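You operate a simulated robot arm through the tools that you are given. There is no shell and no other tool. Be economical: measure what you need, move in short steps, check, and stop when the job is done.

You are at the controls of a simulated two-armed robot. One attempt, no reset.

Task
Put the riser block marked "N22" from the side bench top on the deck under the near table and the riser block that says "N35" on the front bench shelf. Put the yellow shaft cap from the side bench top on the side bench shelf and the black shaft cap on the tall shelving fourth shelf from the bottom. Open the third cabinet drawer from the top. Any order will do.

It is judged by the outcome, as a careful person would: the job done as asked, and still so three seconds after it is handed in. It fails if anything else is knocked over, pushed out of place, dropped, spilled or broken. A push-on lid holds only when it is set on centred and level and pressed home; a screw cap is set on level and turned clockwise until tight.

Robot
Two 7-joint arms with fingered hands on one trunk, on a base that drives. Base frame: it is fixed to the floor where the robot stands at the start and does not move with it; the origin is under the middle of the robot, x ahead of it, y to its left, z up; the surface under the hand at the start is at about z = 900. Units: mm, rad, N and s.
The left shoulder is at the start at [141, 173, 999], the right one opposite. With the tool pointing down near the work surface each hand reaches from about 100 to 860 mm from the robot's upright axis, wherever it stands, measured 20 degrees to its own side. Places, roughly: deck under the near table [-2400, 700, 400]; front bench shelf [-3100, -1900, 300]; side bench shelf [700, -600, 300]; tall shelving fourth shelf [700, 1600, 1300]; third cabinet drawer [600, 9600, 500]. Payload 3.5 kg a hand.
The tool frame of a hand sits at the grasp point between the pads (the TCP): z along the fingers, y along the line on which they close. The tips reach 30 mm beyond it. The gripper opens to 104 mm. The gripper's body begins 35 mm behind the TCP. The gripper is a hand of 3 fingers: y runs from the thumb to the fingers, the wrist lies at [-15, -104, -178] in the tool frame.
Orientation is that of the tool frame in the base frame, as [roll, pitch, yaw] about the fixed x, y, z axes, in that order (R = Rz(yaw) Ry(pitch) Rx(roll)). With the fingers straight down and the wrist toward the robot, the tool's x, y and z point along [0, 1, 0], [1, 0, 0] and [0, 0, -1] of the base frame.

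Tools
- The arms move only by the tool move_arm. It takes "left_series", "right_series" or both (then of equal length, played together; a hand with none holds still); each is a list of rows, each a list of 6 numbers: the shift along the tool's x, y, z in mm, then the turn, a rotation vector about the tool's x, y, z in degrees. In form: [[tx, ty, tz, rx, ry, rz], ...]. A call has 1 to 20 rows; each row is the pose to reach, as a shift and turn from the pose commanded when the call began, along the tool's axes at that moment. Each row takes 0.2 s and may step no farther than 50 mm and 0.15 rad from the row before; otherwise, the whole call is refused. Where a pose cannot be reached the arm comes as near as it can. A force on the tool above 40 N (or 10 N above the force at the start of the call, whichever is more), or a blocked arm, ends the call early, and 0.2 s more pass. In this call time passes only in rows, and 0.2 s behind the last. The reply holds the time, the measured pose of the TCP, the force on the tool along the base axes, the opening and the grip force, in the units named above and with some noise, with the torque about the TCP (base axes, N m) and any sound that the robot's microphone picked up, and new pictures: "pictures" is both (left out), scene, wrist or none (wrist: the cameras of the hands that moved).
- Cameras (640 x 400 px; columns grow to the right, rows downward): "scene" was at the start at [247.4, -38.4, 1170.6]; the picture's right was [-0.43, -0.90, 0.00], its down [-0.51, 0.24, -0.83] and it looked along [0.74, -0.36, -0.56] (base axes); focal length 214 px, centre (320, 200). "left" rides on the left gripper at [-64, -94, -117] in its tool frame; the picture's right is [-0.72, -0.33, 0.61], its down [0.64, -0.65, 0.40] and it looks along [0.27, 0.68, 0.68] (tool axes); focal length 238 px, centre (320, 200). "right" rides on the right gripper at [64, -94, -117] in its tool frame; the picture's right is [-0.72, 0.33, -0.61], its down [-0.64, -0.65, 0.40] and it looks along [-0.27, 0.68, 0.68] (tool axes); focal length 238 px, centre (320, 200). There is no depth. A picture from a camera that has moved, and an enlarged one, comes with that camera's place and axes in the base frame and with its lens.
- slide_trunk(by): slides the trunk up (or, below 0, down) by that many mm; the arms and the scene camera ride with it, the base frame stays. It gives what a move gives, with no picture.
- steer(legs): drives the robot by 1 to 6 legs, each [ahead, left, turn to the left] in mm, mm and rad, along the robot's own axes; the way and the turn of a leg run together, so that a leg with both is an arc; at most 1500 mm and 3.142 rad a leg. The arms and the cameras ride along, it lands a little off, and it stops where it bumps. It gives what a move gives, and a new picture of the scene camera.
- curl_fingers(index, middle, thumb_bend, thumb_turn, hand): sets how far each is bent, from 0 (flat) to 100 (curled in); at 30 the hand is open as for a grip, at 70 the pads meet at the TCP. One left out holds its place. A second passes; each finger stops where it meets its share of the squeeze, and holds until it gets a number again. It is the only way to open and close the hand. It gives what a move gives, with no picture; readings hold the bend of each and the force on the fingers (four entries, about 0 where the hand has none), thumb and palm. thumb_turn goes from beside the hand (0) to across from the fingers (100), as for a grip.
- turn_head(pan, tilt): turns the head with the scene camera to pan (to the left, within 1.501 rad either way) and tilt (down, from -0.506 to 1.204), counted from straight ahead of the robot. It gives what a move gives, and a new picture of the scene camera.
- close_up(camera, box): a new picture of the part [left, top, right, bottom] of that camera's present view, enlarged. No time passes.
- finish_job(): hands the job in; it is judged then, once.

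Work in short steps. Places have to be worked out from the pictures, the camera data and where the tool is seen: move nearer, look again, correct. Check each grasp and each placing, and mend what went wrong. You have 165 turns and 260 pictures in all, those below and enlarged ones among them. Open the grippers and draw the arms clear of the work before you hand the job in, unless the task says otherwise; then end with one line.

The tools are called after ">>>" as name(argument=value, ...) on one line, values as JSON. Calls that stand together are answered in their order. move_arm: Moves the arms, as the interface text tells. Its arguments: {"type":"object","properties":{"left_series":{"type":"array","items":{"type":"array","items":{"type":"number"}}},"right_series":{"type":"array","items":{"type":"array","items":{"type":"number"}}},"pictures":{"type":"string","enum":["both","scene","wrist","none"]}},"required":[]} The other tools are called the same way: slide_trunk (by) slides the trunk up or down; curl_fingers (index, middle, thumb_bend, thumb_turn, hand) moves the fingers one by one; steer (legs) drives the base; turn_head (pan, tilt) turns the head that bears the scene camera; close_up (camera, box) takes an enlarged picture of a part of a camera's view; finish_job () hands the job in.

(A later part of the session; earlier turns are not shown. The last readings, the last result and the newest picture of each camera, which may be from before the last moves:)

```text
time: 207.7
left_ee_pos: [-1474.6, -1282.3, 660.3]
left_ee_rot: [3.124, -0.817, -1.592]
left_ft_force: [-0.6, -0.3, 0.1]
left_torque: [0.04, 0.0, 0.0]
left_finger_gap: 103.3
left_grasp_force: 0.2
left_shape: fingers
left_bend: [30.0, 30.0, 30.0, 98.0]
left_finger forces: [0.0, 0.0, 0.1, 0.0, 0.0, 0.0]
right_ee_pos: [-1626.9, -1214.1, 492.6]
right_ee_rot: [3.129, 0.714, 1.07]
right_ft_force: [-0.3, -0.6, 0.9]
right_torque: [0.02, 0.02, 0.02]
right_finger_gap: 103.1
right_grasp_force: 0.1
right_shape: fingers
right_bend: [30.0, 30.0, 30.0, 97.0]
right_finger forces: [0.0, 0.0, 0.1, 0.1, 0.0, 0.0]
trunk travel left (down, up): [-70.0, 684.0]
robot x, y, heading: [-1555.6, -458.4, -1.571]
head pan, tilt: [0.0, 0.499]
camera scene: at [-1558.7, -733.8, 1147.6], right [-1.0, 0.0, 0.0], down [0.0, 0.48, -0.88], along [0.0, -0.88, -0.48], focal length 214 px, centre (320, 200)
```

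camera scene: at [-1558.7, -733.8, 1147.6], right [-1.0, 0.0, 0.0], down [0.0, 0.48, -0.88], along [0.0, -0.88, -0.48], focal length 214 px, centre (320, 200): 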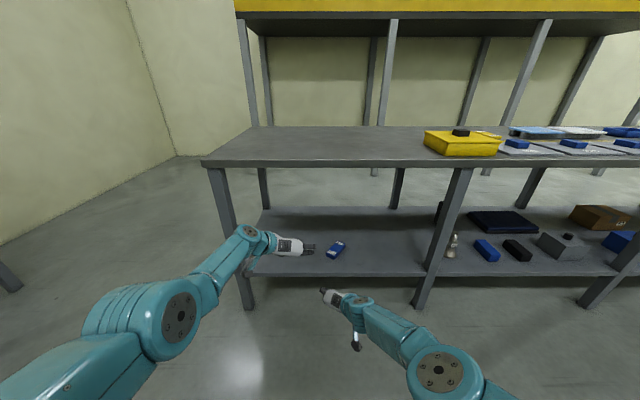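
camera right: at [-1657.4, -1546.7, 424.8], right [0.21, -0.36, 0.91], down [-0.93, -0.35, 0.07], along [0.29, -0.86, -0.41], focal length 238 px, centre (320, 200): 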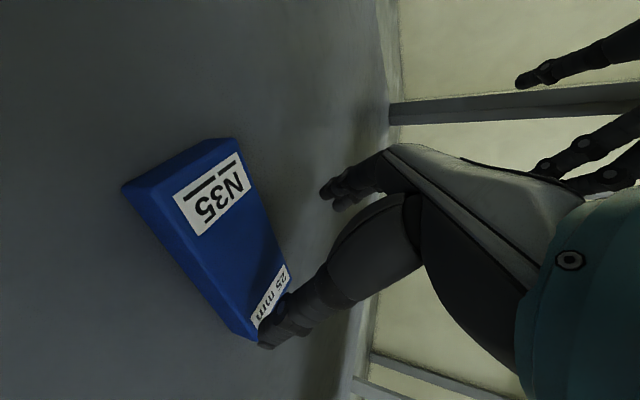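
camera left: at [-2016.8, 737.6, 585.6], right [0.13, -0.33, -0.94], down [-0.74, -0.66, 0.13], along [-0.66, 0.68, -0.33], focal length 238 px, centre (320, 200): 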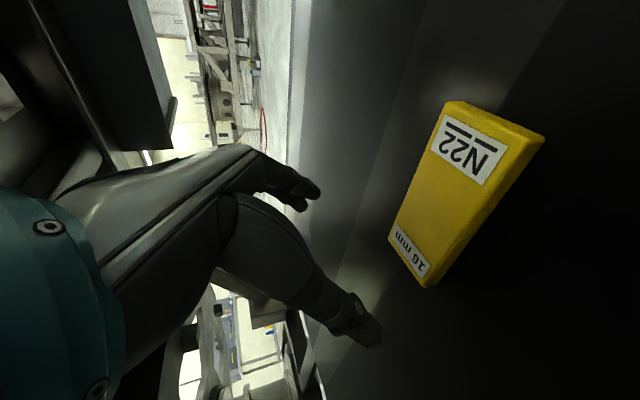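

N35 is confirmed on the shelf. Now the cabinet: I'll drive to the aisle, turn to face +y, and look ahead.

>>> steer(legs=[[0, 800, 0], [0, 0, 3.142]])

>>> turn_head(pan=-0.1, tilt=0.15)

```text
refused: 3.142 is not a number from -3.14159 to 3.14159
```

```text
time: 208.5
left_ee_pos: [-1475.4, -1281.8, 659.5]
left_ee_rot: [3.128, -0.817, -1.594]
left_ft_force: [0.3, 0.2, -0.1]
left_torque: [-0.03, 0.01, 0.02]
left_finger_gap: 103.4
left_grasp_force: 0.1
left_shape: fingers
left_bend: [30.0, 30.0, 30.0, 98.0]
left_finger forces: [0.1, 0.0, 0.1, 0.1, 0.0, 0.1]
right_ee_pos: [-1626.4, -1213.9, 491.5]
right_ee_rot: [3.127, 0.716, 1.069]
right_ft_force: [-1.2, 0.1, 0.0]
right_torque: [0.01, -0.05, 0.03]
right_finger_gap: 103.0
right_grasp_force: 0.0
right_shape: fingers
right_bend: [30.0, 30.0, 30.0, 97.0]
right_finger forces: [0.2, 0.1, 0.1, 0.0, 0.1, 0.0]
trunk travel left (down, up): [-70.0, 684.0]
robot x, y, heading: [-1558.4, -456.1, -1.574]
head pan, tilt: [-0.099, 0.15]
camera scene: at [-1567.8, -735.0, 1179.9], right [-0.99, 0.1, 0.0], down [0.02, 0.15, -0.99], along [-0.1, -0.98, -0.15], focal length 214 px, centre (320, 200)
```

scene: 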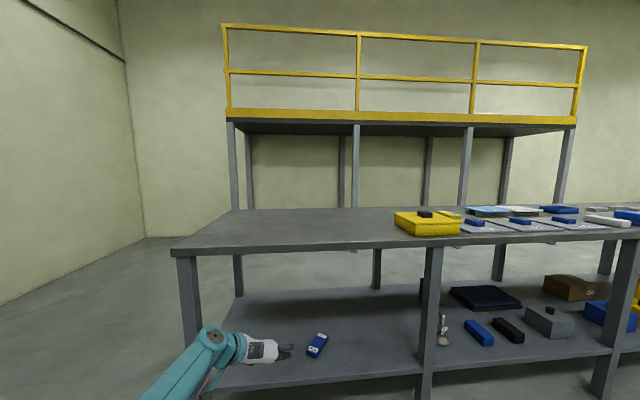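

The turn value was just over the limit, so I'll repeat with 3.14.

>>> steer(legs=[[0, 800, 0], [0, 0, 3.14]])

```text
time: 220.2
left_ee_pos: [-831.5, 368.4, 660.6]
left_ee_rot: [3.124, -0.816, 1.549]
left_ft_force: [-0.5, -0.2, 0.2]
left_torque: [0.03, 0.04, 0.0]
left_finger_gap: 103.3
left_grasp_force: 0.0
left_shape: fingers
left_bend: [30.0, 30.0, 30.0, 98.0]
left_finger forces: [0.0, 0.0, 0.0, 0.0, 0.0, 0.0]
right_ee_pos: [-680.5, 299.5, 492.5]
right_ee_rot: [3.129, 0.717, -2.073]
right_ft_force: [-0.9, -0.2, -0.5]
right_torque: [0.0, -0.01, -0.04]
right_finger_gap: 102.6
right_grasp_force: 0.1
right_shape: fingers
right_bend: [30.0, 30.0, 30.0, 97.0]
right_finger forces: [0.0, 0.0, 0.0, 0.0, 0.0, 0.1]
trunk travel left (down, up): [-70.0, 684.0]
robot x, y, heading: [-745.0, -458.1, 1.567]
head pan, tilt: [-0.099, 0.15]
camera scene: at [-738.5, -179.7, 1180.0], right [0.99, -0.1, 0.0], down [-0.02, -0.15, -0.99], along [0.1, 0.98, -0.15], focal length 214 px, centre (320, 200)
```

scene: 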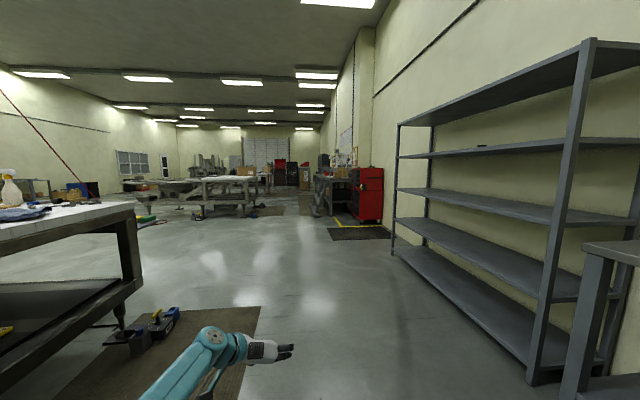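

The aisle is clear. I'll drive 4.4 m along it.

>>> steer(legs=[[1500, 0, 0], [1500, 0, 0], [1400, 0, 0]])

>>> close_up(camera="scene", box=[240, 120, 480, 270])

```text
time: 241.3
left_ee_pos: [-838.2, 4774.5, 659.5]
left_ee_rot: [3.129, -0.817, 1.55]
left_ft_force: [-0.6, 0.2, 0.5]
left_torque: [-0.01, 0.0, -0.01]
left_finger_gap: 103.2
left_grasp_force: 0.2
left_shape: fingers
left_bend: [30.0, 30.0, 30.0, 98.0]
left_finger forces: [0.1, 0.1, 0.0, 0.0, 0.1, 0.1]
right_ee_pos: [-686.3, 4706.8, 491.7]
right_ee_rot: [3.127, 0.716, -2.07]
right_ft_force: [1.2, -0.6, 0.0]
right_torque: [-0.01, 0.03, 0.02]
right_finger_gap: 102.7
right_grasp_force: 0.0
right_shape: fingers
right_bend: [30.0, 30.0, 30.0, 97.0]
right_finger forces: [0.0, 0.1, 0.1, 0.0, 0.0, 0.1]
trunk travel left (down, up): [-70.0, 684.0]
robot x, y, heading: [-753.6, 3949.2, 1.566]
head pan, tilt: [-0.099, 0.15]
camera scene: at [-744.3, 4227.1, 1179.9], right [0.99, -0.1, 0.0], down [-0.01, -0.15, -0.99], along [0.1, 0.98, -0.15], focal length 214 px, centre (320, 200)
```

scene: 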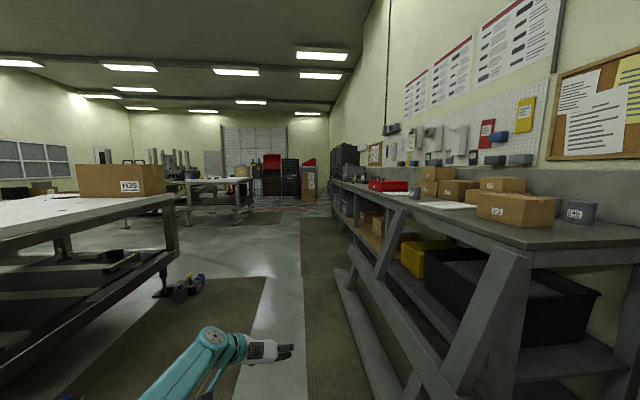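

```text
2.67 times, centred on (360, 195) of scene
camera zoom: at [-744.3, 4227.1, 1179.9], right [0.99, -0.1, 0.0], down [-0.01, -0.15, -0.99], along [0.1, 0.98, -0.15], focal length 572 px, centre (213, 213)
```

zoom: 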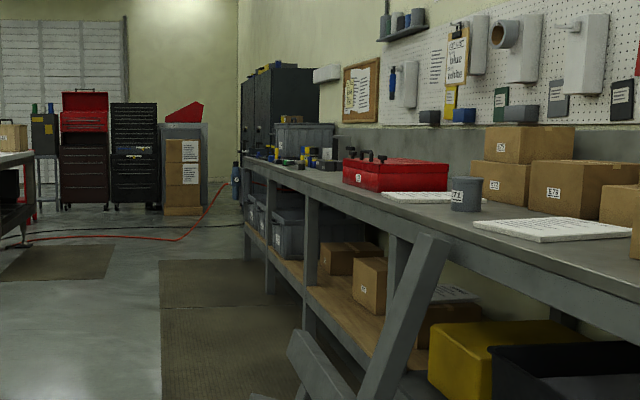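

The dark cabinets at the far right beyond the workbench match the target direction. I'll drive on 4.2 m.

>>> steer(legs=[[0, 80, 0.005], [1500, 0, 0], [1500, 0, 0], [1000, 0, 0]])

>>> turn_head(pan=-0.6, tilt=0.2)

```text
time: 261.1
left_ee_pos: [-1083.8, 8740.6, 659.3]
left_ee_rot: [3.126, -0.817, 1.594]
left_ft_force: [0.4, 0.6, 0.2]
left_torque: [0.0, 0.02, 0.0]
left_finger_gap: 103.5
left_grasp_force: 0.1
left_shape: fingers
left_bend: [30.0, 30.0, 30.0, 98.0]
left_finger forces: [0.1, 0.1, 0.1, 0.0, 0.0, 0.1]
right_ee_pos: [-928.9, 8681.0, 490.5]
right_ee_rot: [3.129, 0.714, -2.028]
right_ft_force: [-0.1, 0.2, 0.2]
right_torque: [-0.02, 0.01, 0.04]
right_finger_gap: 102.7
right_grasp_force: 0.0
right_shape: fingers
right_bend: [30.0, 30.0, 30.0, 97.0]
right_finger forces: [0.1, 0.1, 0.0, 0.1, 0.1, 0.0]
trunk travel left (down, up): [-70.0, 684.0]
robot x, y, heading: [-960.3, 7921.7, 1.614]
head pan, tilt: [-0.099, 0.15]
camera scene: at [-965.4, 8198.3, 1179.9], right [1.0, -0.06, 0.0], down [-0.01, -0.15, -0.99], along [0.06, 0.99, -0.15], focal length 214 px, centre (320, 200)
```

scene: 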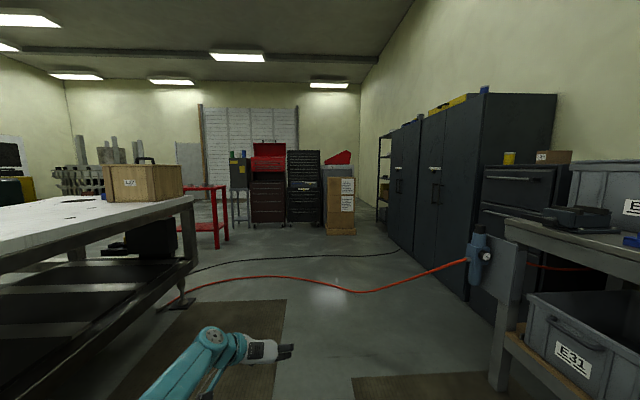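

```text
time: 262.0
left_ee_pos: [-1083.5, 8740.2, 659.7]
left_ee_rot: [3.126, -0.817, 1.595]
left_ft_force: [-0.7, 0.1, -0.7]
left_torque: [0.03, 0.01, -0.01]
left_finger_gap: 103.3
left_grasp_force: 0.1
left_shape: fingers
left_bend: [30.0, 30.0, 30.0, 98.0]
left_finger forces: [0.1, 0.0, 0.0, 0.0, 0.0, 0.0]
right_ee_pos: [-929.5, 8680.4, 491.2]
right_ee_rot: [3.128, 0.715, -2.027]
right_ft_force: [-0.6, -0.2, -0.2]
right_torque: [0.02, 0.01, 0.01]
right_finger_gap: 103.0
right_grasp_force: 0.0
right_shape: fingers
right_bend: [30.0, 30.0, 30.0, 97.0]
right_finger forces: [0.0, 0.1, 0.0, 0.0, 0.1, 0.1]
trunk travel left (down, up): [-70.0, 684.0]
robot x, y, heading: [-964.3, 7920.2, 1.618]
head pan, tilt: [-0.6, 0.201]
camera scene: at [-921.4, 8184.7, 1175.3], right [0.85, -0.53, 0.0], down [-0.11, -0.17, -0.98], along [0.52, 0.83, -0.2], focal length 214 px, centre (320, 200)
```

scene: 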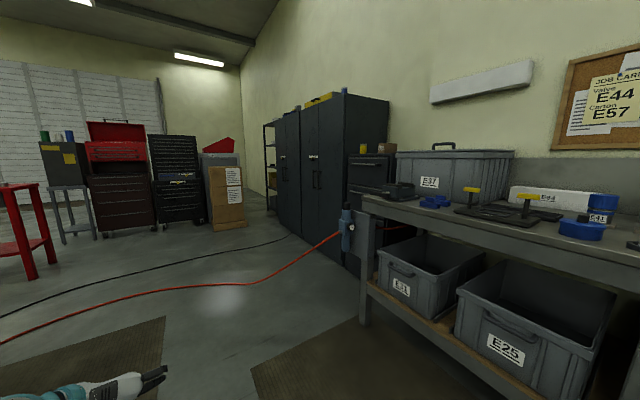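

The drawer cabinet sits between the bench end and the tall lockers, near [450,9600]. A red air hose hangs near it, so I'll drive to stand opposite and look carefully.

>>> steer(legs=[[1400, 0, 0], [0, 0, -1.6]])

>>> turn_head(pan=0.0, tilt=0.3)

```text
time: 273.0
left_ee_pos: [-217.2, 9473.4, 660.7]
left_ee_rot: [3.126, -0.817, 0.022]
left_ft_force: [0.9, 0.1, 0.3]
left_torque: [-0.01, -0.01, 0.0]
left_finger_gap: 103.4
left_grasp_force: 0.1
left_shape: fingers
left_bend: [30.0, 30.0, 30.0, 98.0]
left_finger forces: [0.0, 0.0, 0.0, 0.0, 0.1, 0.0]
right_ee_pos: [-277.5, 9319.6, 491.6]
right_ee_rot: [3.129, 0.715, 2.682]
right_ft_force: [0.7, -0.9, -0.4]
right_torque: [0.0, 0.03, 0.01]
right_finger_gap: 102.6
right_grasp_force: 0.1
right_shape: fingers
right_bend: [30.0, 30.0, 30.0, 97.0]
right_finger forces: [0.0, 0.1, 0.1, 0.0, 0.1, 0.1]
trunk travel left (down, up): [-70.0, 684.0]
robot x, y, heading: [-1032.4, 9352.4, 0.04]
head pan, tilt: [-0.6, 0.201]
camera scene: at [-772.7, 9312.6, 1175.2], right [-0.53, -0.85, 0.0], down [-0.17, 0.11, -0.98], along [0.83, -0.52, -0.2], focal length 214 px, centre (320, 200)
```

scene: 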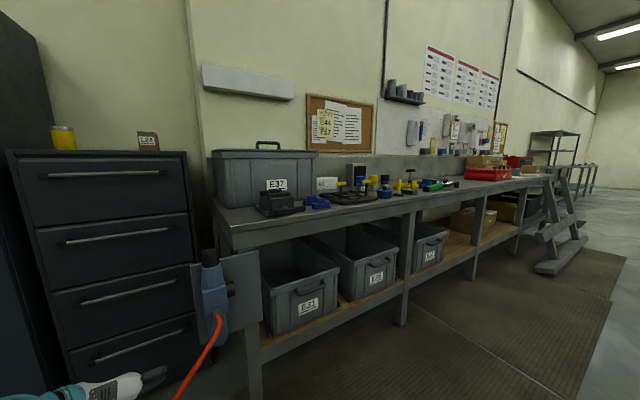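

```text
time: 274.0
left_ee_pos: [-217.5, 9473.0, 661.6]
left_ee_rot: [3.127, -0.816, 0.022]
left_ft_force: [-0.3, 0.1, -0.4]
left_torque: [-0.01, -0.01, 0.01]
left_finger_gap: 103.5
left_grasp_force: 0.1
left_shape: fingers
left_bend: [30.0, 30.0, 30.0, 98.0]
left_finger forces: [0.0, 0.1, 0.0, 0.1, 0.0, 0.0]
right_ee_pos: [-278.2, 9319.3, 491.8]
right_ee_rot: [3.129, 0.716, 2.685]
right_ft_force: [-0.2, 0.2, 0.4]
right_torque: [0.0, -0.05, -0.01]
right_finger_gap: 102.7
right_grasp_force: 0.0
right_shape: fingers
right_bend: [30.0, 30.0, 30.0, 97.0]
right_finger forces: [0.1, 0.1, 0.0, 0.1, 0.0, 0.1]
trunk travel left (down, up): [-70.0, 684.0]
robot x, y, heading: [-1035.9, 9354.1, 0.041]
head pan, tilt: [0.0, 0.3]
camera scene: at [-758.4, 9365.8, 1166.0], right [0.04, -1.0, 0.0], down [-0.3, -0.01, -0.96], along [0.95, 0.04, -0.3], focal length 214 px, centre (320, 200)
```

scene: 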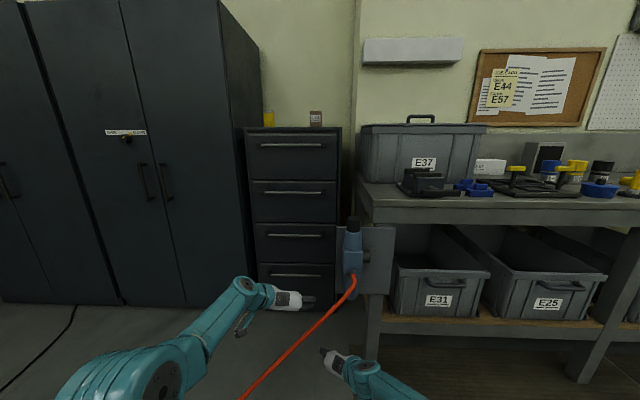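

The target is a four-drawer cabinet; the third handle is at about [395,9577,572]. I'll zoom in on its shape.

>>> close_up(camera="scene", box=[230, 100, 390, 320])

>>> close_up(camera="left", box=[0, 0, 640, 400])

```text
1.82 times, centred on (310, 210) of scene
camera zoom: at [-758.4, 9365.8, 1166.0], right [0.04, -1.0, 0.0], down [-0.3, -0.01, -0.96], along [0.95, 0.04, -0.3], focal length 390 px, centre (338, 182)
```

zoom: 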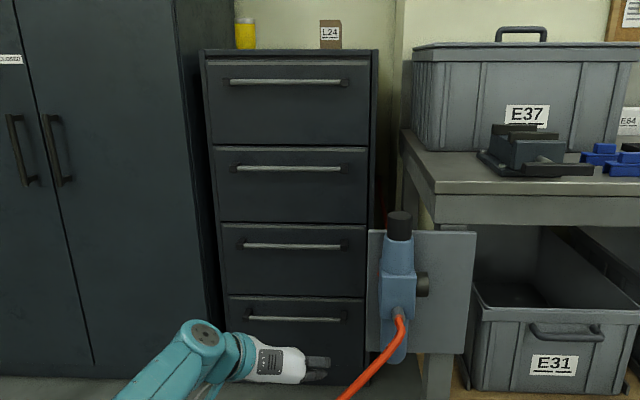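

```text
1.00 times, centred on (320, 200) of left (not enlarged: the box is as wide or as high as the picture)
camera zoom: at [-347.8, 9565.3, 692.4], right [-0.05, 0.32, -0.95], down [0.73, 0.66, 0.18], along [0.68, -0.68, -0.26], focal length 238 px, centre (320, 200)
```

zoom: 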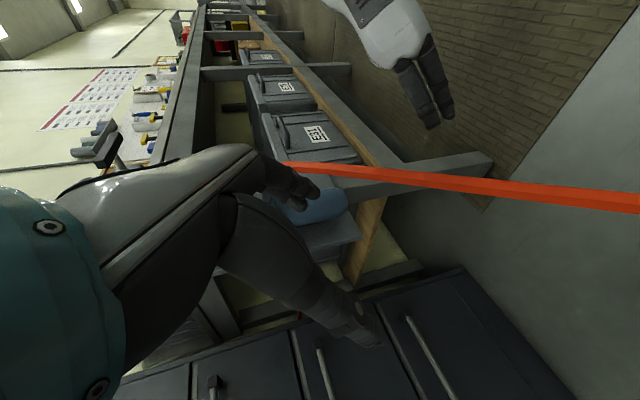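

Bars stand off the drawer faces, so the left hand (vertical, fingers behind the bar) suits. I'll raise the trunk and bring both hands back to the standard orientation, retracted.

>>> slide_trunk(by=100)

>>> move_arm(left_series=[[1, 0, -16, 2.8, -2.8, -6.5], [1, 0, -32, 5.6, -5.6, -13], [2, 0, -48, 8.4, -8.4, -19.5], [2, 0, -64, 11.3, -11.3, -26], [3, 0, -80, 14.1, -14.1, -32.5], [3, 0, -96, 16.9, -16.9, -39], [4, 0, -112, 19.7, -19.7, -45.5], [4, 0, -128, 22.5, -22.5, -52], [5, 0, -144, 25.3, -25.3, -58.5], [5, 0, -160, 28.2, -28.2, -65], [6, 0, -170, 31, -31, -71.5], [6, 0, -180, 33.8, -33.8, -78], [6, 0, -190, 36.6, -36.6, -84.5]], right_series=[[0, -22, -26, 1.7, 2.8, 4.6], [0, -44, -51, 3.4, 5.7, 9.1], [1, -66, -77, 5.1, 8.5, 13.7], [1, -88, -103, 6.8, 11.3, 18.2], [1, -110, -128, 8.5, 14.2, 22.8], [1, -132, -154, 10.2, 17, 27.3], [2, -155, -180, 11.9, 19.8, 31.9], [2, -177, -206, 13.6, 22.6, 36.4], [2, -199, -231, 15.3, 25.5, 41], [2, -221, -257, 17, 28.3, 45.5], [3, -243, -283, 18.7, 31.1, 50.1], [3, -265, -308, 20.4, 34, 54.6], [3, -287, -334, 22.1, 36.8, 59.2]], pictures="scene")

```text
time: 275.3
left_ee_pos: [-226.9, 9472.7, 849.9]
left_ee_rot: [3.129, -0.941, 0.019]
left_ft_force: [-0.6, -0.3, 0.2]
left_torque: [0.03, 0.0, 0.02]
left_finger_gap: 103.5
left_grasp_force: 0.1
left_shape: fingers
left_bend: [30.0, 30.0, 30.0, 98.0]
left_finger forces: [0.0, 0.0, 0.1, 0.0, 0.0, 0.0]
right_ee_pos: [-264.4, 9319.2, 673.4]
right_ee_rot: [3.036, 0.826, 2.619]
right_ft_force: [-0.3, 0.4, -0.1]
right_torque: [0.0, 0.03, 0.01]
right_finger_gap: 102.6
right_grasp_force: 0.1
right_shape: fingers
right_bend: [30.0, 30.0, 30.0, 97.0]
right_finger forces: [0.0, 0.0, 0.0, 0.1, 0.0, 0.0]
trunk travel left (down, up): [-170.0, 584.0]
robot x, y, heading: [-1036.7, 9356.9, 0.04]
head pan, tilt: [0.0, 0.3]
```

```text
time: 278.1
left_ee_pos: [-377.9, 9470.1, 967.0]
left_ee_rot: [3.015, 0.008, 1.58]
left_ft_force: [0.1, 0.6, 0.1]
left_torque: [0.02, -0.03, -0.01]
left_finger_gap: 103.5
left_grasp_force: 0.0
left_shape: fingers
left_bend: [30.0, 30.0, 30.0, 98.0]
left_finger forces: [0.0, 0.1, 0.0, 0.0, 0.1, 0.1]
right_ee_pos: [-558.1, 9158.5, 871.3]
right_ee_rot: [3.01, -0.01, 1.611]
right_ft_force: [0.1, -0.1, 0.4]
right_torque: [0.01, 0.03, 0.03]
right_finger_gap: 103.4
right_grasp_force: 0.1
right_shape: fingers
right_bend: [30.0, 30.0, 30.0, 98.0]
right_finger forces: [0.0, 0.0, 0.1, 0.0, 0.0, 0.0]
right hand out of reach, approached as far as the arm can: row 1, 2, 3, 4, 5, 6, 7, 12, 13
trunk travel left (down, up): [-170.0, 584.0]
robot x, y, heading: [-1038.9, 9353.7, 0.038]
head pan, tilt: [0.0, 0.3]
camera scene: at [-815.9, 9363.5, 1271.9], right [0.04, -1.0, 0.0], down [-0.3, -0.01, -0.96], along [0.95, 0.04, -0.3], focal length 214 px, centre (320, 200)
```

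scene: 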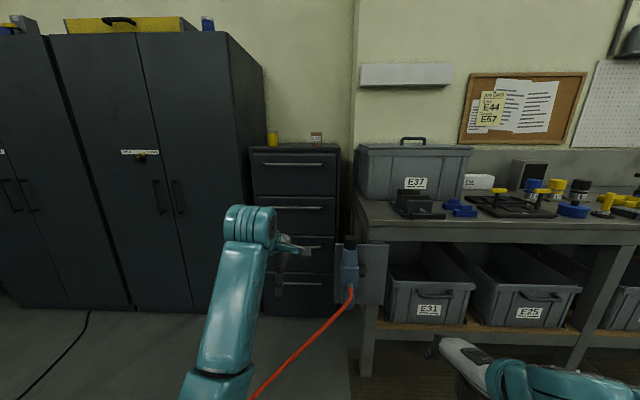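

Both hands are near vertical. I'll lift and retract the right hand clear of the bench end and level the left one.

>>> move_arm(left_series=[[0, 0, 0, 2, 0, 0], [0, 0, 0, 4, 0, 0], [0, 0, 0, 7.2, 0, 0], [0, 0, 0, 7.2, 0, 0], [0, 0, 0, 7.2, 0, 0], [0, 0, 0, 7.2, 0, 0], [0, 0, 0, 7.2, 0, 0]], right_series=[[-8, -15, -38, 0, 0, 0], [-16, -30, -76, 0, 0, 0], [-24, -45, -114, 0, 0, 0], [-32, -60, -152, 0, 0, 0], [-40, -75, -190, 0, 0, 0], [-45, -90, -228, 0, 0, 0], [-50, -100, -255, 0, 0, 0]], pictures="none")

>>> steer(legs=[[0, 130, -0.038], [470, 0, 0]])

>>> turn_head(pan=0.1, tilt=0.7)

```text
time: 279.7
left_ee_pos: [-378.9, 9470.9, 966.8]
left_ee_rot: [-3.141, 0.007, 1.579]
left_ft_force: [-0.3, 0.3, -0.8]
left_torque: [-0.03, -0.01, -0.01]
left_finger_gap: 103.3
left_grasp_force: 0.1
left_shape: fingers
left_bend: [30.0, 30.0, 30.0, 98.0]
left_finger forces: [0.0, 0.0, 0.0, 0.1, 0.1, 0.0]
right_ee_pos: [-688.1, 9098.0, 1116.9]
right_ee_rot: [3.01, -0.01, 1.613]
right_ft_force: [0.5, 0.3, -0.2]
right_torque: [0.01, -0.06, -0.01]
right_finger_gap: 103.1
right_grasp_force: 0.1
right_shape: fingers
right_bend: [30.0, 30.0, 30.0, 98.0]
right_finger forces: [0.1, 0.0, 0.1, 0.0, 0.0, 0.0]
right hand out of reach, approached as far as the arm can: row 1, 2, 3, 4, 5, 6, 7
trunk travel left (down, up): [-170.0, 584.0]
robot x, y, heading: [-1037.5, 9355.4, 0.041]
head pan, tilt: [0.0, 0.3]
```

```text
time: 283.4
left_ee_pos: [98.0, 9580.3, 966.5]
left_ee_rot: [3.141, 0.008, 1.544]
left_ft_force: [0.2, 0.8, -0.8]
left_torque: [-0.01, -0.02, 0.0]
left_finger_gap: 103.3
left_grasp_force: 0.1
left_shape: fingers
left_bend: [30.0, 30.0, 30.0, 98.0]
left_finger forces: [0.0, 0.0, 0.0, 0.0, 0.0, 0.0]
right_ee_pos: [-224.2, 9220.1, 1116.7]
right_ee_rot: [3.01, -0.008, 1.578]
right_ft_force: [0.0, 0.2, -0.4]
right_torque: [0.04, -0.01, 0.0]
right_finger_gap: 103.2
right_grasp_force: 0.0
right_shape: fingers
right_bend: [30.0, 30.0, 30.0, 98.0]
right_finger forces: [0.0, 0.0, 0.0, 0.0, 0.1, 0.0]
trunk travel left (down, up): [-170.0, 584.0]
robot x, y, heading: [-565.7, 9488.8, 0.004]
head pan, tilt: [0.0, 0.3]
camera scene: at [-342.5, 9487.9, 1271.7], right [0.01, -1.0, 0.0], down [-0.3, 0.0, -0.96], along [0.96, 0.01, -0.3], focal length 214 px, centre (320, 200)
```

scene: 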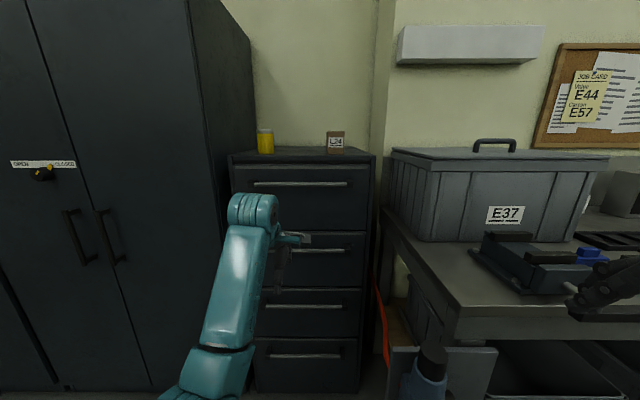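

```text
time: 284.3
left_ee_pos: [99.6, 9580.4, 966.3]
left_ee_rot: [-3.14, 0.006, 1.543]
left_ft_force: [-0.3, 0.6, 0.4]
left_torque: [-0.01, 0.02, -0.01]
left_finger_gap: 103.3
left_grasp_force: 0.1
left_shape: fingers
left_bend: [30.0, 30.0, 30.0, 98.0]
left_finger forces: [0.0, 0.1, 0.1, 0.0, 0.0, 0.1]
right_ee_pos: [-223.8, 9219.1, 1115.1]
right_ee_rot: [3.01, -0.008, 1.578]
right_ft_force: [-0.1, -0.4, -0.3]
right_torque: [0.01, 0.04, -0.01]
right_finger_gap: 103.4
right_grasp_force: 0.1
right_shape: fingers
right_bend: [30.0, 30.0, 30.0, 98.0]
right_finger forces: [0.1, 0.1, 0.0, 0.0, 0.0, 0.0]
trunk travel left (down, up): [-170.0, 584.0]
robot x, y, heading: [-563.6, 9486.6, 0.003]
head pan, tilt: [0.099, 0.7]
camera scene: at [-351.8, 9496.3, 1235.7], right [0.1, -0.99, 0.0], down [-0.64, -0.07, -0.77], along [0.76, 0.08, -0.64], focal length 214 px, centre (320, 200)
```

scene: 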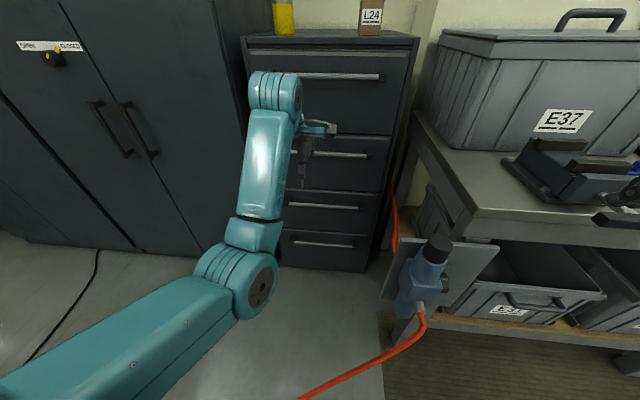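

Triangulating, the third bar is at x≈388, z≈576, y centre ≈9572, with the face about 30 mm behind. I'll lower the left hand in front of the drawers.

>>> move_arm(left_series=[[0, 0, 44, 0, 0, 0], [0, 0, 88, 0, 0, 0], [0, 0, 132, 0, 0, 0], [0, 0, 176, 0, 0, 0], [0, 0, 220, 0, 0, 0], [0, 0, 264, 0, 0, 0], [0, 0, 305, 0, 0, 0]], pictures="none")

>>> steer(legs=[[175, -5, 0]])

>>> move_arm(left_series=[[0, 0, 0, 0, 0, 0]], pictures="wrist")

```text
time: 285.9
left_ee_pos: [96.1, 9581.1, 660.5]
left_ee_rot: [3.14, 0.007, 1.548]
left_ft_force: [-0.9, -0.5, 0.4]
left_torque: [-0.01, -0.02, -0.01]
left_finger_gap: 103.0
left_grasp_force: 0.0
left_shape: fingers
left_bend: [30.0, 30.0, 30.0, 98.0]
left_finger forces: [0.1, 0.1, 0.0, 0.0, 0.0, 0.0]
right_ee_pos: [-224.6, 9218.8, 1115.5]
right_ee_rot: [3.01, -0.008, 1.578]
right_ft_force: [0.5, -0.2, -0.7]
right_torque: [0.0, 0.01, 0.01]
right_finger_gap: 103.3
right_grasp_force: 0.0
right_shape: fingers
right_bend: [30.0, 30.0, 30.0, 98.0]
right_finger forces: [0.1, 0.0, 0.0, 0.1, 0.0, 0.0]
trunk travel left (down, up): [-170.0, 584.0]
robot x, y, heading: [-565.0, 9486.4, 0.008]
head pan, tilt: [0.099, 0.7]
```

```text
time: 287.4
left_ee_pos: [268.9, 9576.0, 660.5]
left_ee_rot: [-3.141, 0.006, 1.547]
left_ft_force: [-0.4, -0.2, 0.3]
left_torque: [0.0, 0.0, -0.02]
left_finger_gap: 103.2
left_grasp_force: 0.1
left_shape: fingers
left_bend: [30.0, 30.0, 30.0, 98.0]
left_finger forces: [0.2, 0.1, 0.1, 0.0, 0.0, 0.0]
right_ee_pos: [-51.0, 9214.3, 1115.9]
right_ee_rot: [3.01, -0.009, 1.58]
right_ft_force: [-0.2, 0.1, -1.0]
right_torque: [0.01, 0.0, 0.01]
right_finger_gap: 103.4
right_grasp_force: 0.0
right_shape: fingers
right_bend: [30.0, 30.0, 30.0, 98.0]
right_finger forces: [0.0, 0.0, 0.1, 0.0, 0.1, 0.2]
trunk travel left (down, up): [-170.0, 584.0]
robot x, y, heading: [-391.8, 9484.1, 0.004]
head pan, tilt: [0.099, 0.7]
camera scene: at [-179.3, 9492.6, 1235.5], right [0.11, -0.99, 0.0], down [-0.64, -0.07, -0.76], along [0.76, 0.08, -0.64], focal length 214 px, centre (320, 200)
```

scene: 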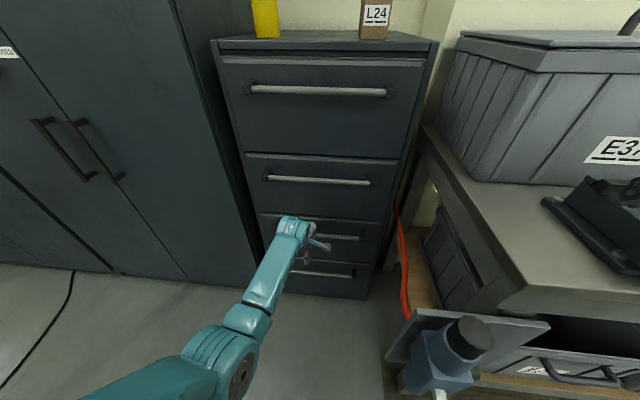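

```text
time: 287.8
left_ee_pos: [268.9, 9575.9, 661.7]
left_ee_rot: [3.14, 0.006, 1.547]
left_ft_force: [-0.2, -0.1, -1.2]
left_torque: [-0.02, 0.01, -0.02]
left_finger_gap: 103.0
left_grasp_force: 0.1
left_shape: fingers
left_bend: [30.0, 30.0, 30.0, 98.0]
left_finger forces: [0.0, 0.0, 0.0, 0.1, 0.0, 0.0]
right_ee_pos: [-51.9, 9214.6, 1115.9]
right_ee_rot: [3.01, -0.009, 1.579]
right_ft_force: [-0.1, 0.1, -1.1]
right_torque: [0.01, -0.02, -0.02]
right_finger_gap: 103.4
right_grasp_force: 0.2
right_shape: fingers
right_bend: [30.0, 30.0, 30.0, 98.0]
right_finger forces: [0.1, 0.0, 0.1, 0.0, 0.1, 0.1]
trunk travel left (down, up): [-170.0, 584.0]
robot x, y, heading: [-394.5, 9480.1, 0.009]
head pan, tilt: [0.099, 0.7]
camera left: at [171.3, 9514.0, 778.2], right [-0.34, -0.72, -0.61], down [-0.64, 0.65, -0.41], along [0.69, 0.25, -0.68], focal length 238 px, centre (320, 200)
```

left: 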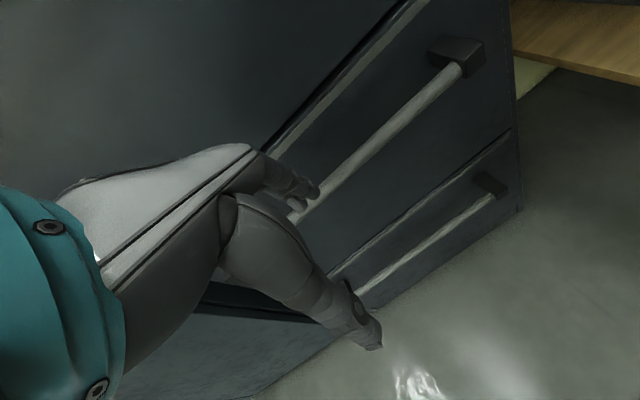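

The bar and its end mounts are clear in view: x≈388, z≈576. I'll advance the hand so the fingers are above the gap behind the bar, then look again.

>>> move_arm(left_series=[[0, 40, 0, 0, 0, 0], [0, 80, 0, 0, 0, 0]], pictures="wrist")

>>> close_up(camera="left", box=[200, 60, 440, 210])

```text
time: 288.4
left_ee_pos: [330.2, 9571.9, 669.2]
left_ee_rot: [3.136, 0.015, 1.551]
left_ft_force: [-35.7, 1.4, 7.4]
left_torque: [0.03, -1.07, 0.45]
left_finger_gap: 101.6
left_grasp_force: 18.1
left_shape: fingers
left_bend: [31.0, 43.0, 30.0, 98.0]
left_finger forces: [1.6, 34.7, 0.0, 0.1, 0.1, 0.0]
left hand out of reach, approached as far as the arm can: row 2
right_ee_pos: [-55.1, 9215.4, 1118.1]
right_ee_rot: [3.005, -0.01, 1.578]
right_ft_force: [-0.3, -0.9, 1.0]
right_torque: [-0.01, -0.02, -0.02]
right_finger_gap: 103.1
right_grasp_force: 0.0
right_shape: fingers
right_bend: [30.0, 30.0, 30.0, 98.0]
right_finger forces: [0.0, 0.0, 0.0, 0.0, 0.1, 0.0]
trunk travel left (down, up): [-170.0, 584.0]
robot x, y, heading: [-394.6, 9484.4, 0.003]
head pan, tilt: [0.099, 0.7]
stopped in row 2 (left hand): the force on the tool passed its limit at 48 N (the readings are from after the stop); the commanded pose is now the measured one
camera left: at [232.5, 9510.2, 785.3], right [-0.34, -0.72, -0.6], down [-0.64, 0.65, -0.42], along [0.69, 0.24, -0.68], focal length 238 px, centre (320, 200)
```

left: 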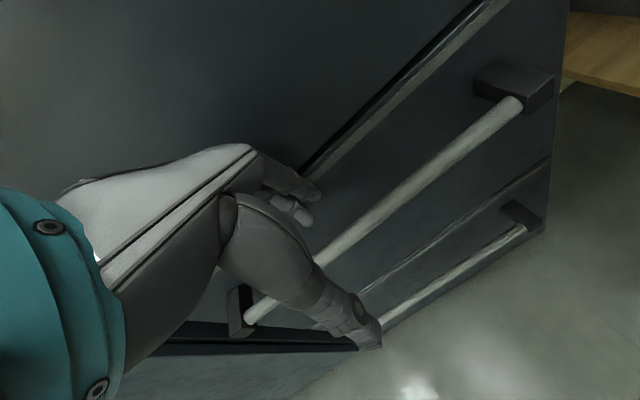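

```text
2.67 times, centred on (320, 135) of left
camera zoom: at [232.5, 9510.2, 785.3], right [-0.34, -0.72, -0.6], down [-0.64, 0.65, -0.42], along [0.69, 0.24, -0.68], focal length 636 px, centre (320, 373)
```

zoom: 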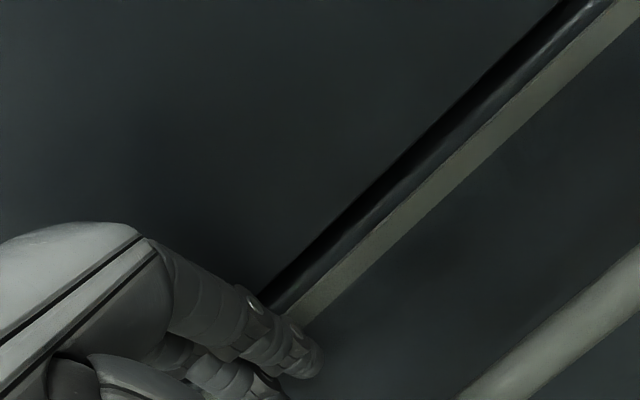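

The finger met the drawer's upper lip. I'll back off, go lower so the tips are just above the bar, and advance gently again.

>>> move_arm(left_series=[[0, -25, 0, 0, 0, 0], [0, -25, 30, 0, 0, 0], [0, -12, 35, 0, 0, 0], [0, -4, 35, 0, 0, 0], [0, 2, 35, 0, 0, 0], [0, 7, 35, 0, 0, 0]], pictures="wrist")

>>> close_up(camera="left", box=[200, 120, 440, 270])

```text
time: 289.8
left_ee_pos: [327.6, 9573.2, 636.7]
left_ee_rot: [3.131, 0.015, 1.551]
left_ft_force: [-19.3, -2.4, -3.0]
left_torque: [0.01, -0.13, -0.05]
left_finger_gap: 102.6
left_grasp_force: 9.5
left_shape: fingers
left_bend: [30.0, 39.0, 30.0, 98.0]
left_finger forces: [0.0, 18.6, 0.1, 0.1, 0.0, 0.1]
left hand out of reach, approached as far as the arm can: row 4, 5, 6
right_ee_pos: [-51.7, 9214.6, 1116.2]
right_ee_rot: [3.01, -0.009, 1.58]
right_ft_force: [-0.8, -0.7, -0.3]
right_torque: [-0.01, -0.02, -0.04]
right_finger_gap: 103.4
right_grasp_force: 0.0
right_shape: fingers
right_bend: [30.0, 30.0, 30.0, 98.0]
right_finger forces: [0.0, 0.0, 0.0, 0.0, 0.1, 0.0]
trunk travel left (down, up): [-170.0, 584.0]
robot x, y, heading: [-394.1, 9482.0, 0.002]
head pan, tilt: [0.099, 0.7]
camera left: at [229.0, 9511.8, 753.7], right [-0.33, -0.72, -0.61], down [-0.64, 0.65, -0.42], along [0.7, 0.24, -0.68], focal length 238 px, centre (320, 200)
```

left: 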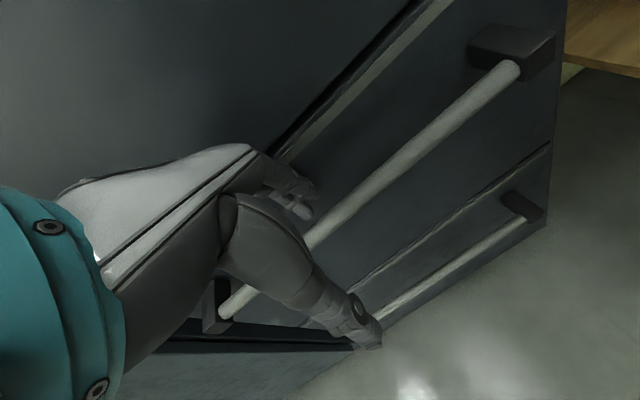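

```text
2.67 times, centred on (320, 195) of left
camera zoom: at [229.0, 9511.8, 753.7], right [-0.33, -0.72, -0.61], down [-0.64, 0.65, -0.42], along [0.7, 0.24, -0.68], focal length 636 px, centre (320, 213)
```

zoom: 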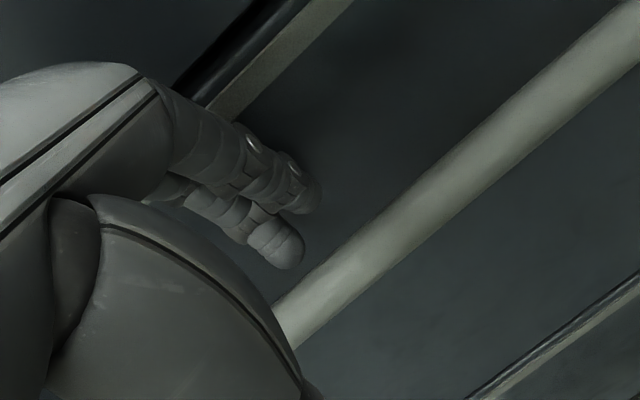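

The middle finger lightly touches the drawer face with tips just above the bar. I'll back off a few mm and descend behind the bar.

>>> move_arm(left_series=[[0, -6, 0, 0, 0, 0], [0, -6, 12, 0, 0, 0], [0, -6, 24, 0, 0, 0], [0, -6, 34, 0, 0, 0], [0, -6, 44, 0, 0, 0]], pictures="wrist")

>>> close_up(camera="left", box=[200, 120, 440, 270])

```text
time: 290.9
left_ee_pos: [313.2, 9580.9, 606.1]
left_ee_rot: [3.117, 0.016, 1.55]
left_ft_force: [5.2, 0.4, 9.7]
left_torque: [-0.11, -0.45, 0.05]
left_finger_gap: 108.6
left_grasp_force: 4.4
left_shape: fingers
left_bend: [27.0, 30.0, 30.0, 98.0]
left_finger forces: [8.8, 0.1, 0.0, 0.1, 0.1, 0.0]
left hand out of reach, approached as far as the arm can: row 1, 3, 4, 5
right_ee_pos: [-52.5, 9214.6, 1116.3]
right_ee_rot: [3.009, -0.009, 1.58]
right_ft_force: [0.4, 0.2, -0.2]
right_torque: [0.01, 0.01, 0.0]
right_finger_gap: 103.5
right_grasp_force: 0.1
right_shape: fingers
right_bend: [30.0, 30.0, 30.0, 98.0]
right_finger forces: [0.1, 0.1, 0.0, 0.1, 0.0, 0.0]
trunk travel left (down, up): [-170.0, 584.0]
robot x, y, heading: [-389.8, 9480.7, 0.007]
head pan, tilt: [0.099, 0.7]
camera left: at [214.0, 9519.0, 721.0], right [-0.33, -0.72, -0.61], down [-0.63, 0.65, -0.43], along [0.7, 0.24, -0.67], focal length 238 px, centre (320, 200)
```

left: 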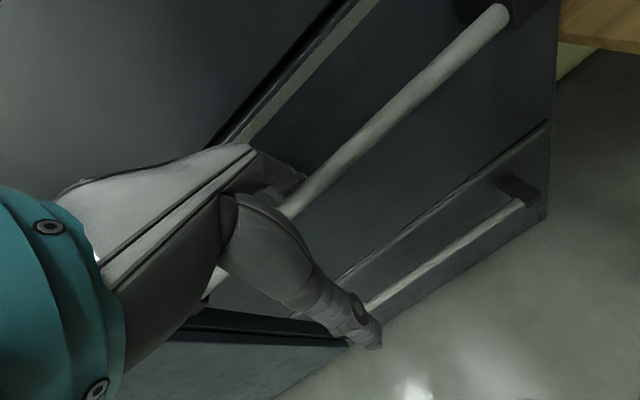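

```text
2.67 times, centred on (320, 195) of left
camera zoom: at [214.0, 9519.0, 721.0], right [-0.33, -0.72, -0.61], down [-0.63, 0.65, -0.43], along [0.7, 0.24, -0.67], focal length 636 px, centre (320, 213)
```

zoom: 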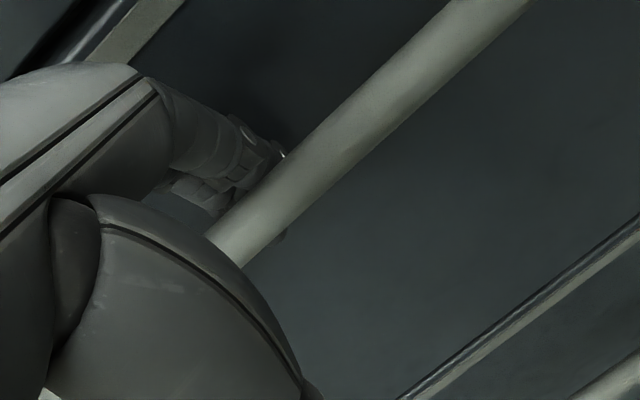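

The fingers are behind the bar. I'll lower the trunk 15 mm for a deeper hook, then curl the fingers and thumb around it.

>>> slide_trunk(by=-15)

>>> curl_fingers(hand="left", index=55, middle=55, thumb_bend=80)

>>> move_arm(left_series=[[0, 0, 0, 0, 0, 0]], pictures="both")

```text
time: 291.6
left_ee_pos: [315.1, 9579.3, 589.0]
left_ee_rot: [3.118, 0.018, 1.549]
left_ft_force: [6.9, 1.4, 28.0]
left_torque: [-0.26, -0.95, 0.17]
left_finger_gap: 110.5
left_grasp_force: 14.0
left_shape: fingers
left_bend: [25.0, 30.0, 30.0, 98.0]
left_finger forces: [27.2, 1.1, 0.1, 0.0, 0.0, 0.1]
right_ee_pos: [-52.4, 9213.9, 1103.2]
right_ee_rot: [3.013, -0.011, 1.58]
right_ft_force: [0.4, 0.6, 0.5]
right_torque: [0.04, 0.03, 0.0]
right_finger_gap: 103.1
right_grasp_force: 0.1
right_shape: fingers
right_bend: [30.0, 30.0, 30.0, 98.0]
right_finger forces: [0.1, 0.0, 0.0, 0.0, 0.1, 0.0]
trunk travel left (down, up): [-155.0, 599.0]
robot x, y, heading: [-392.3, 9480.6, 0.014]
head pan, tilt: [0.099, 0.7]
```

```text
time: 292.6
left_ee_pos: [310.1, 9580.0, 581.2]
left_ee_rot: [3.138, 0.013, 1.552]
left_ft_force: [-3.1, 0.5, -3.0]
left_torque: [-0.03, 0.12, 0.05]
left_finger_gap: 6.4
left_grasp_force: 3.0
left_shape: fingers
left_bend: [54.0, 58.0, 80.0, 98.0]
left_finger forces: [2.0, 5.2, 0.1, 0.1, 0.0, 0.0]
right_ee_pos: [-51.0, 9215.7, 1102.9]
right_ee_rot: [3.014, -0.012, 1.58]
right_ft_force: [0.7, -0.1, -0.4]
right_torque: [-0.02, 0.0, 0.01]
right_finger_gap: 103.1
right_grasp_force: 0.0
right_shape: fingers
right_bend: [30.0, 30.0, 30.0, 98.0]
right_finger forces: [0.1, 0.1, 0.0, 0.0, 0.0, 0.1]
trunk travel left (down, up): [-155.0, 599.0]
robot x, y, heading: [-395.9, 9482.4, 0.01]
head pan, tilt: [0.099, 0.7]
```

```text
time: 293.0
left_ee_pos: [310.7, 9579.8, 581.5]
left_ee_rot: [3.135, 0.017, 1.551]
left_ft_force: [-2.6, 0.0, -2.8]
left_torque: [-0.04, 0.11, 0.13]
left_finger_gap: 6.7
left_grasp_force: 3.8
left_shape: fingers
left_bend: [54.0, 58.0, 80.0, 98.0]
left_finger forces: [1.9, 5.1, 0.1, 0.0, 0.1, 0.1]
right_ee_pos: [-50.7, 9214.6, 1102.3]
right_ee_rot: [3.015, -0.011, 1.579]
right_ft_force: [-0.1, -0.5, -0.1]
right_torque: [0.03, -0.02, 0.01]
right_finger_gap: 103.3
right_grasp_force: 0.1
right_shape: fingers
right_bend: [30.0, 30.0, 30.0, 98.0]
right_finger forces: [0.0, 0.0, 0.0, 0.0, 0.0, 0.0]
trunk travel left (down, up): [-155.0, 599.0]
robot x, y, heading: [-399.7, 9482.0, 0.006]
head pan, tilt: [0.099, 0.7]
camera scene: at [-172.0, 9492.8, 1219.9], right [0.11, -0.99, 0.0], down [-0.64, -0.07, -0.76], along [0.76, 0.08, -0.64], focal length 214 px, centre (320, 200)
camera left: at [213.7, 9518.5, 698.1], right [-0.34, -0.72, -0.6], down [-0.64, 0.65, -0.42], along [0.69, 0.25, -0.68], focal length 238 px, centre (320, 200)
```

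scene: 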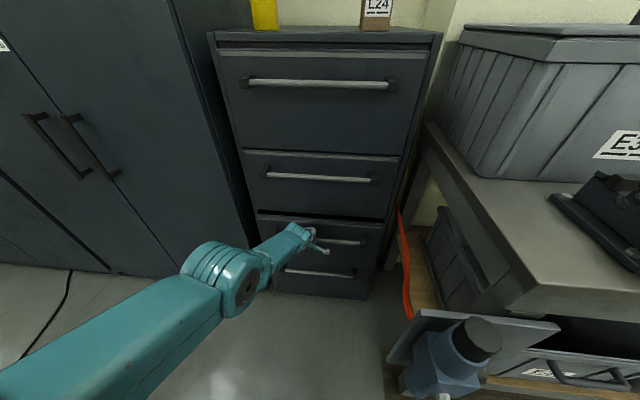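
left: 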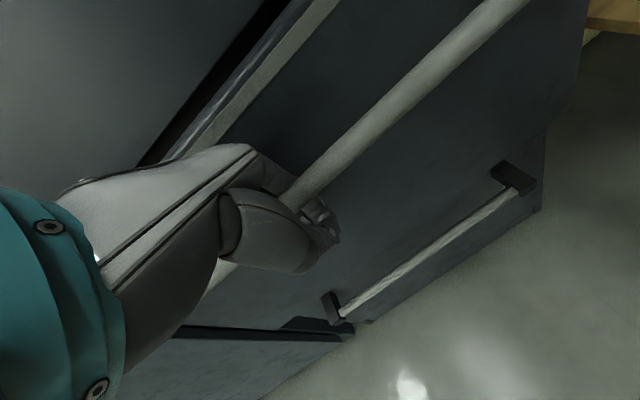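

The drawer has already come out slightly and the fingers hook the bar. I'll drive back to pull it open.

>>> steer(legs=[[-150, 0, 0]])

```text
time: 294.3
left_ee_pos: [164.0, 9579.4, 582.0]
left_ee_rot: [3.136, 0.017, 1.552]
left_ft_force: [0.3, 1.8, 0.5]
left_torque: [-0.03, 0.06, 0.11]
left_finger_gap: 7.2
left_grasp_force: 3.9
left_shape: fingers
left_bend: [54.0, 57.0, 80.0, 98.0]
left_finger forces: [4.0, 3.8, 0.0, 0.0, 0.0, 0.0]
right_ee_pos: [-197.3, 9213.7, 1102.3]
right_ee_rot: [3.016, -0.011, 1.582]
right_ft_force: [-1.1, -0.9, -0.1]
right_torque: [0.01, 0.01, 0.04]
right_finger_gap: 103.2
right_grasp_force: 0.1
right_shape: fingers
right_bend: [30.0, 30.0, 30.0, 98.0]
right_finger forces: [0.1, 0.0, 0.1, 0.0, 0.0, 0.0]
trunk travel left (down, up): [-155.0, 599.0]
robot x, y, heading: [-542.7, 9484.7, 0.009]
head pan, tilt: [0.099, 0.7]
camera scene: at [-319.4, 9491.9, 1219.9], right [0.11, -0.99, 0.0], down [-0.64, -0.07, -0.76], along [0.76, 0.08, -0.64], focal length 214 px, centre (320, 200)
```

scene: 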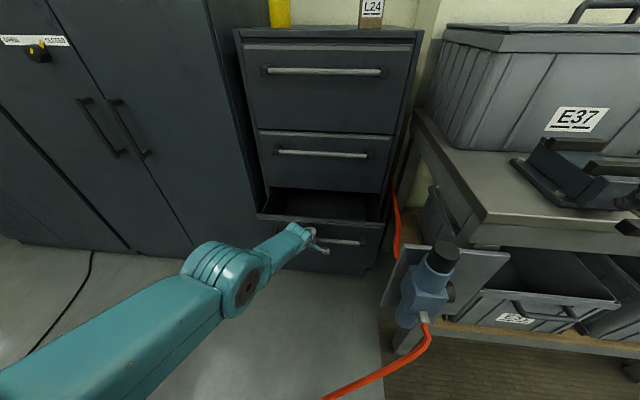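

The drawer is about 180 mm out. The tool plate at the bench end is at x≈0, so I can safely pull ~110 mm more.

>>> steer(legs=[[-110, 0, 0]])

>>> close_up(camera="scene", box=[200, 120, 520, 360])

```text
time: 295.5
left_ee_pos: [55.6, 9579.1, 581.6]
left_ee_rot: [3.139, 0.016, 1.554]
left_ft_force: [0.4, 1.9, 0.5]
left_torque: [-0.01, 0.0, 0.13]
left_finger_gap: 7.1
left_grasp_force: 4.0
left_shape: fingers
left_bend: [54.0, 57.0, 80.0, 98.0]
left_finger forces: [4.0, 3.9, 0.1, 0.0, 0.1, 0.1]
right_ee_pos: [-306.2, 9213.6, 1102.8]
right_ee_rot: [3.015, -0.011, 1.58]
right_ft_force: [-0.3, 0.3, -0.4]
right_torque: [-0.02, -0.02, 0.04]
right_finger_gap: 103.5
right_grasp_force: 0.1
right_shape: fingers
right_bend: [30.0, 30.0, 30.0, 98.0]
right_finger forces: [0.0, 0.0, 0.0, 0.0, 0.0, 0.0]
trunk travel left (down, up): [-155.0, 599.0]
robot x, y, heading: [-648.0, 9480.2, 0.007]
head pan, tilt: [0.099, 0.7]
camera scene: at [-427.6, 9491.2, 1219.9], right [0.11, -0.99, 0.0], down [-0.64, -0.07, -0.77], along [0.76, 0.08, -0.64], focal length 214 px, centre (320, 200)
```

scene: 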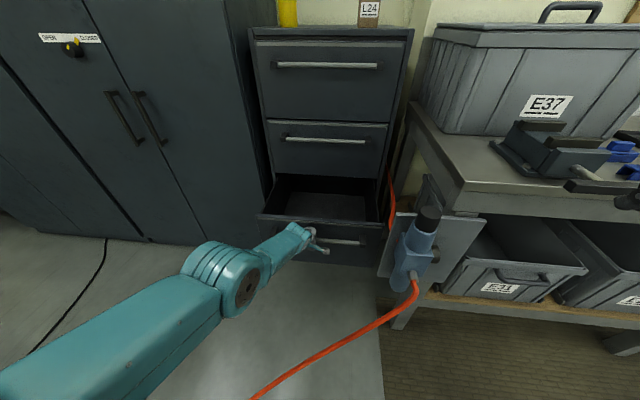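

```text
1.67 times, centred on (360, 240) of scene
camera zoom: at [-427.6, 9491.2, 1219.9], right [0.11, -0.99, 0.0], down [-0.64, -0.07, -0.77], along [0.76, 0.08, -0.64], focal length 358 px, centre (253, 133)
```

zoom: 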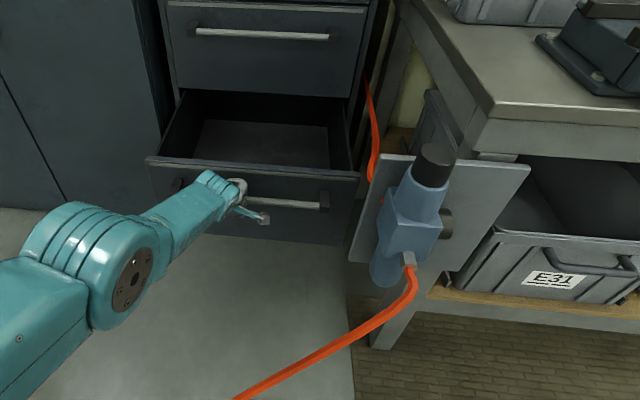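

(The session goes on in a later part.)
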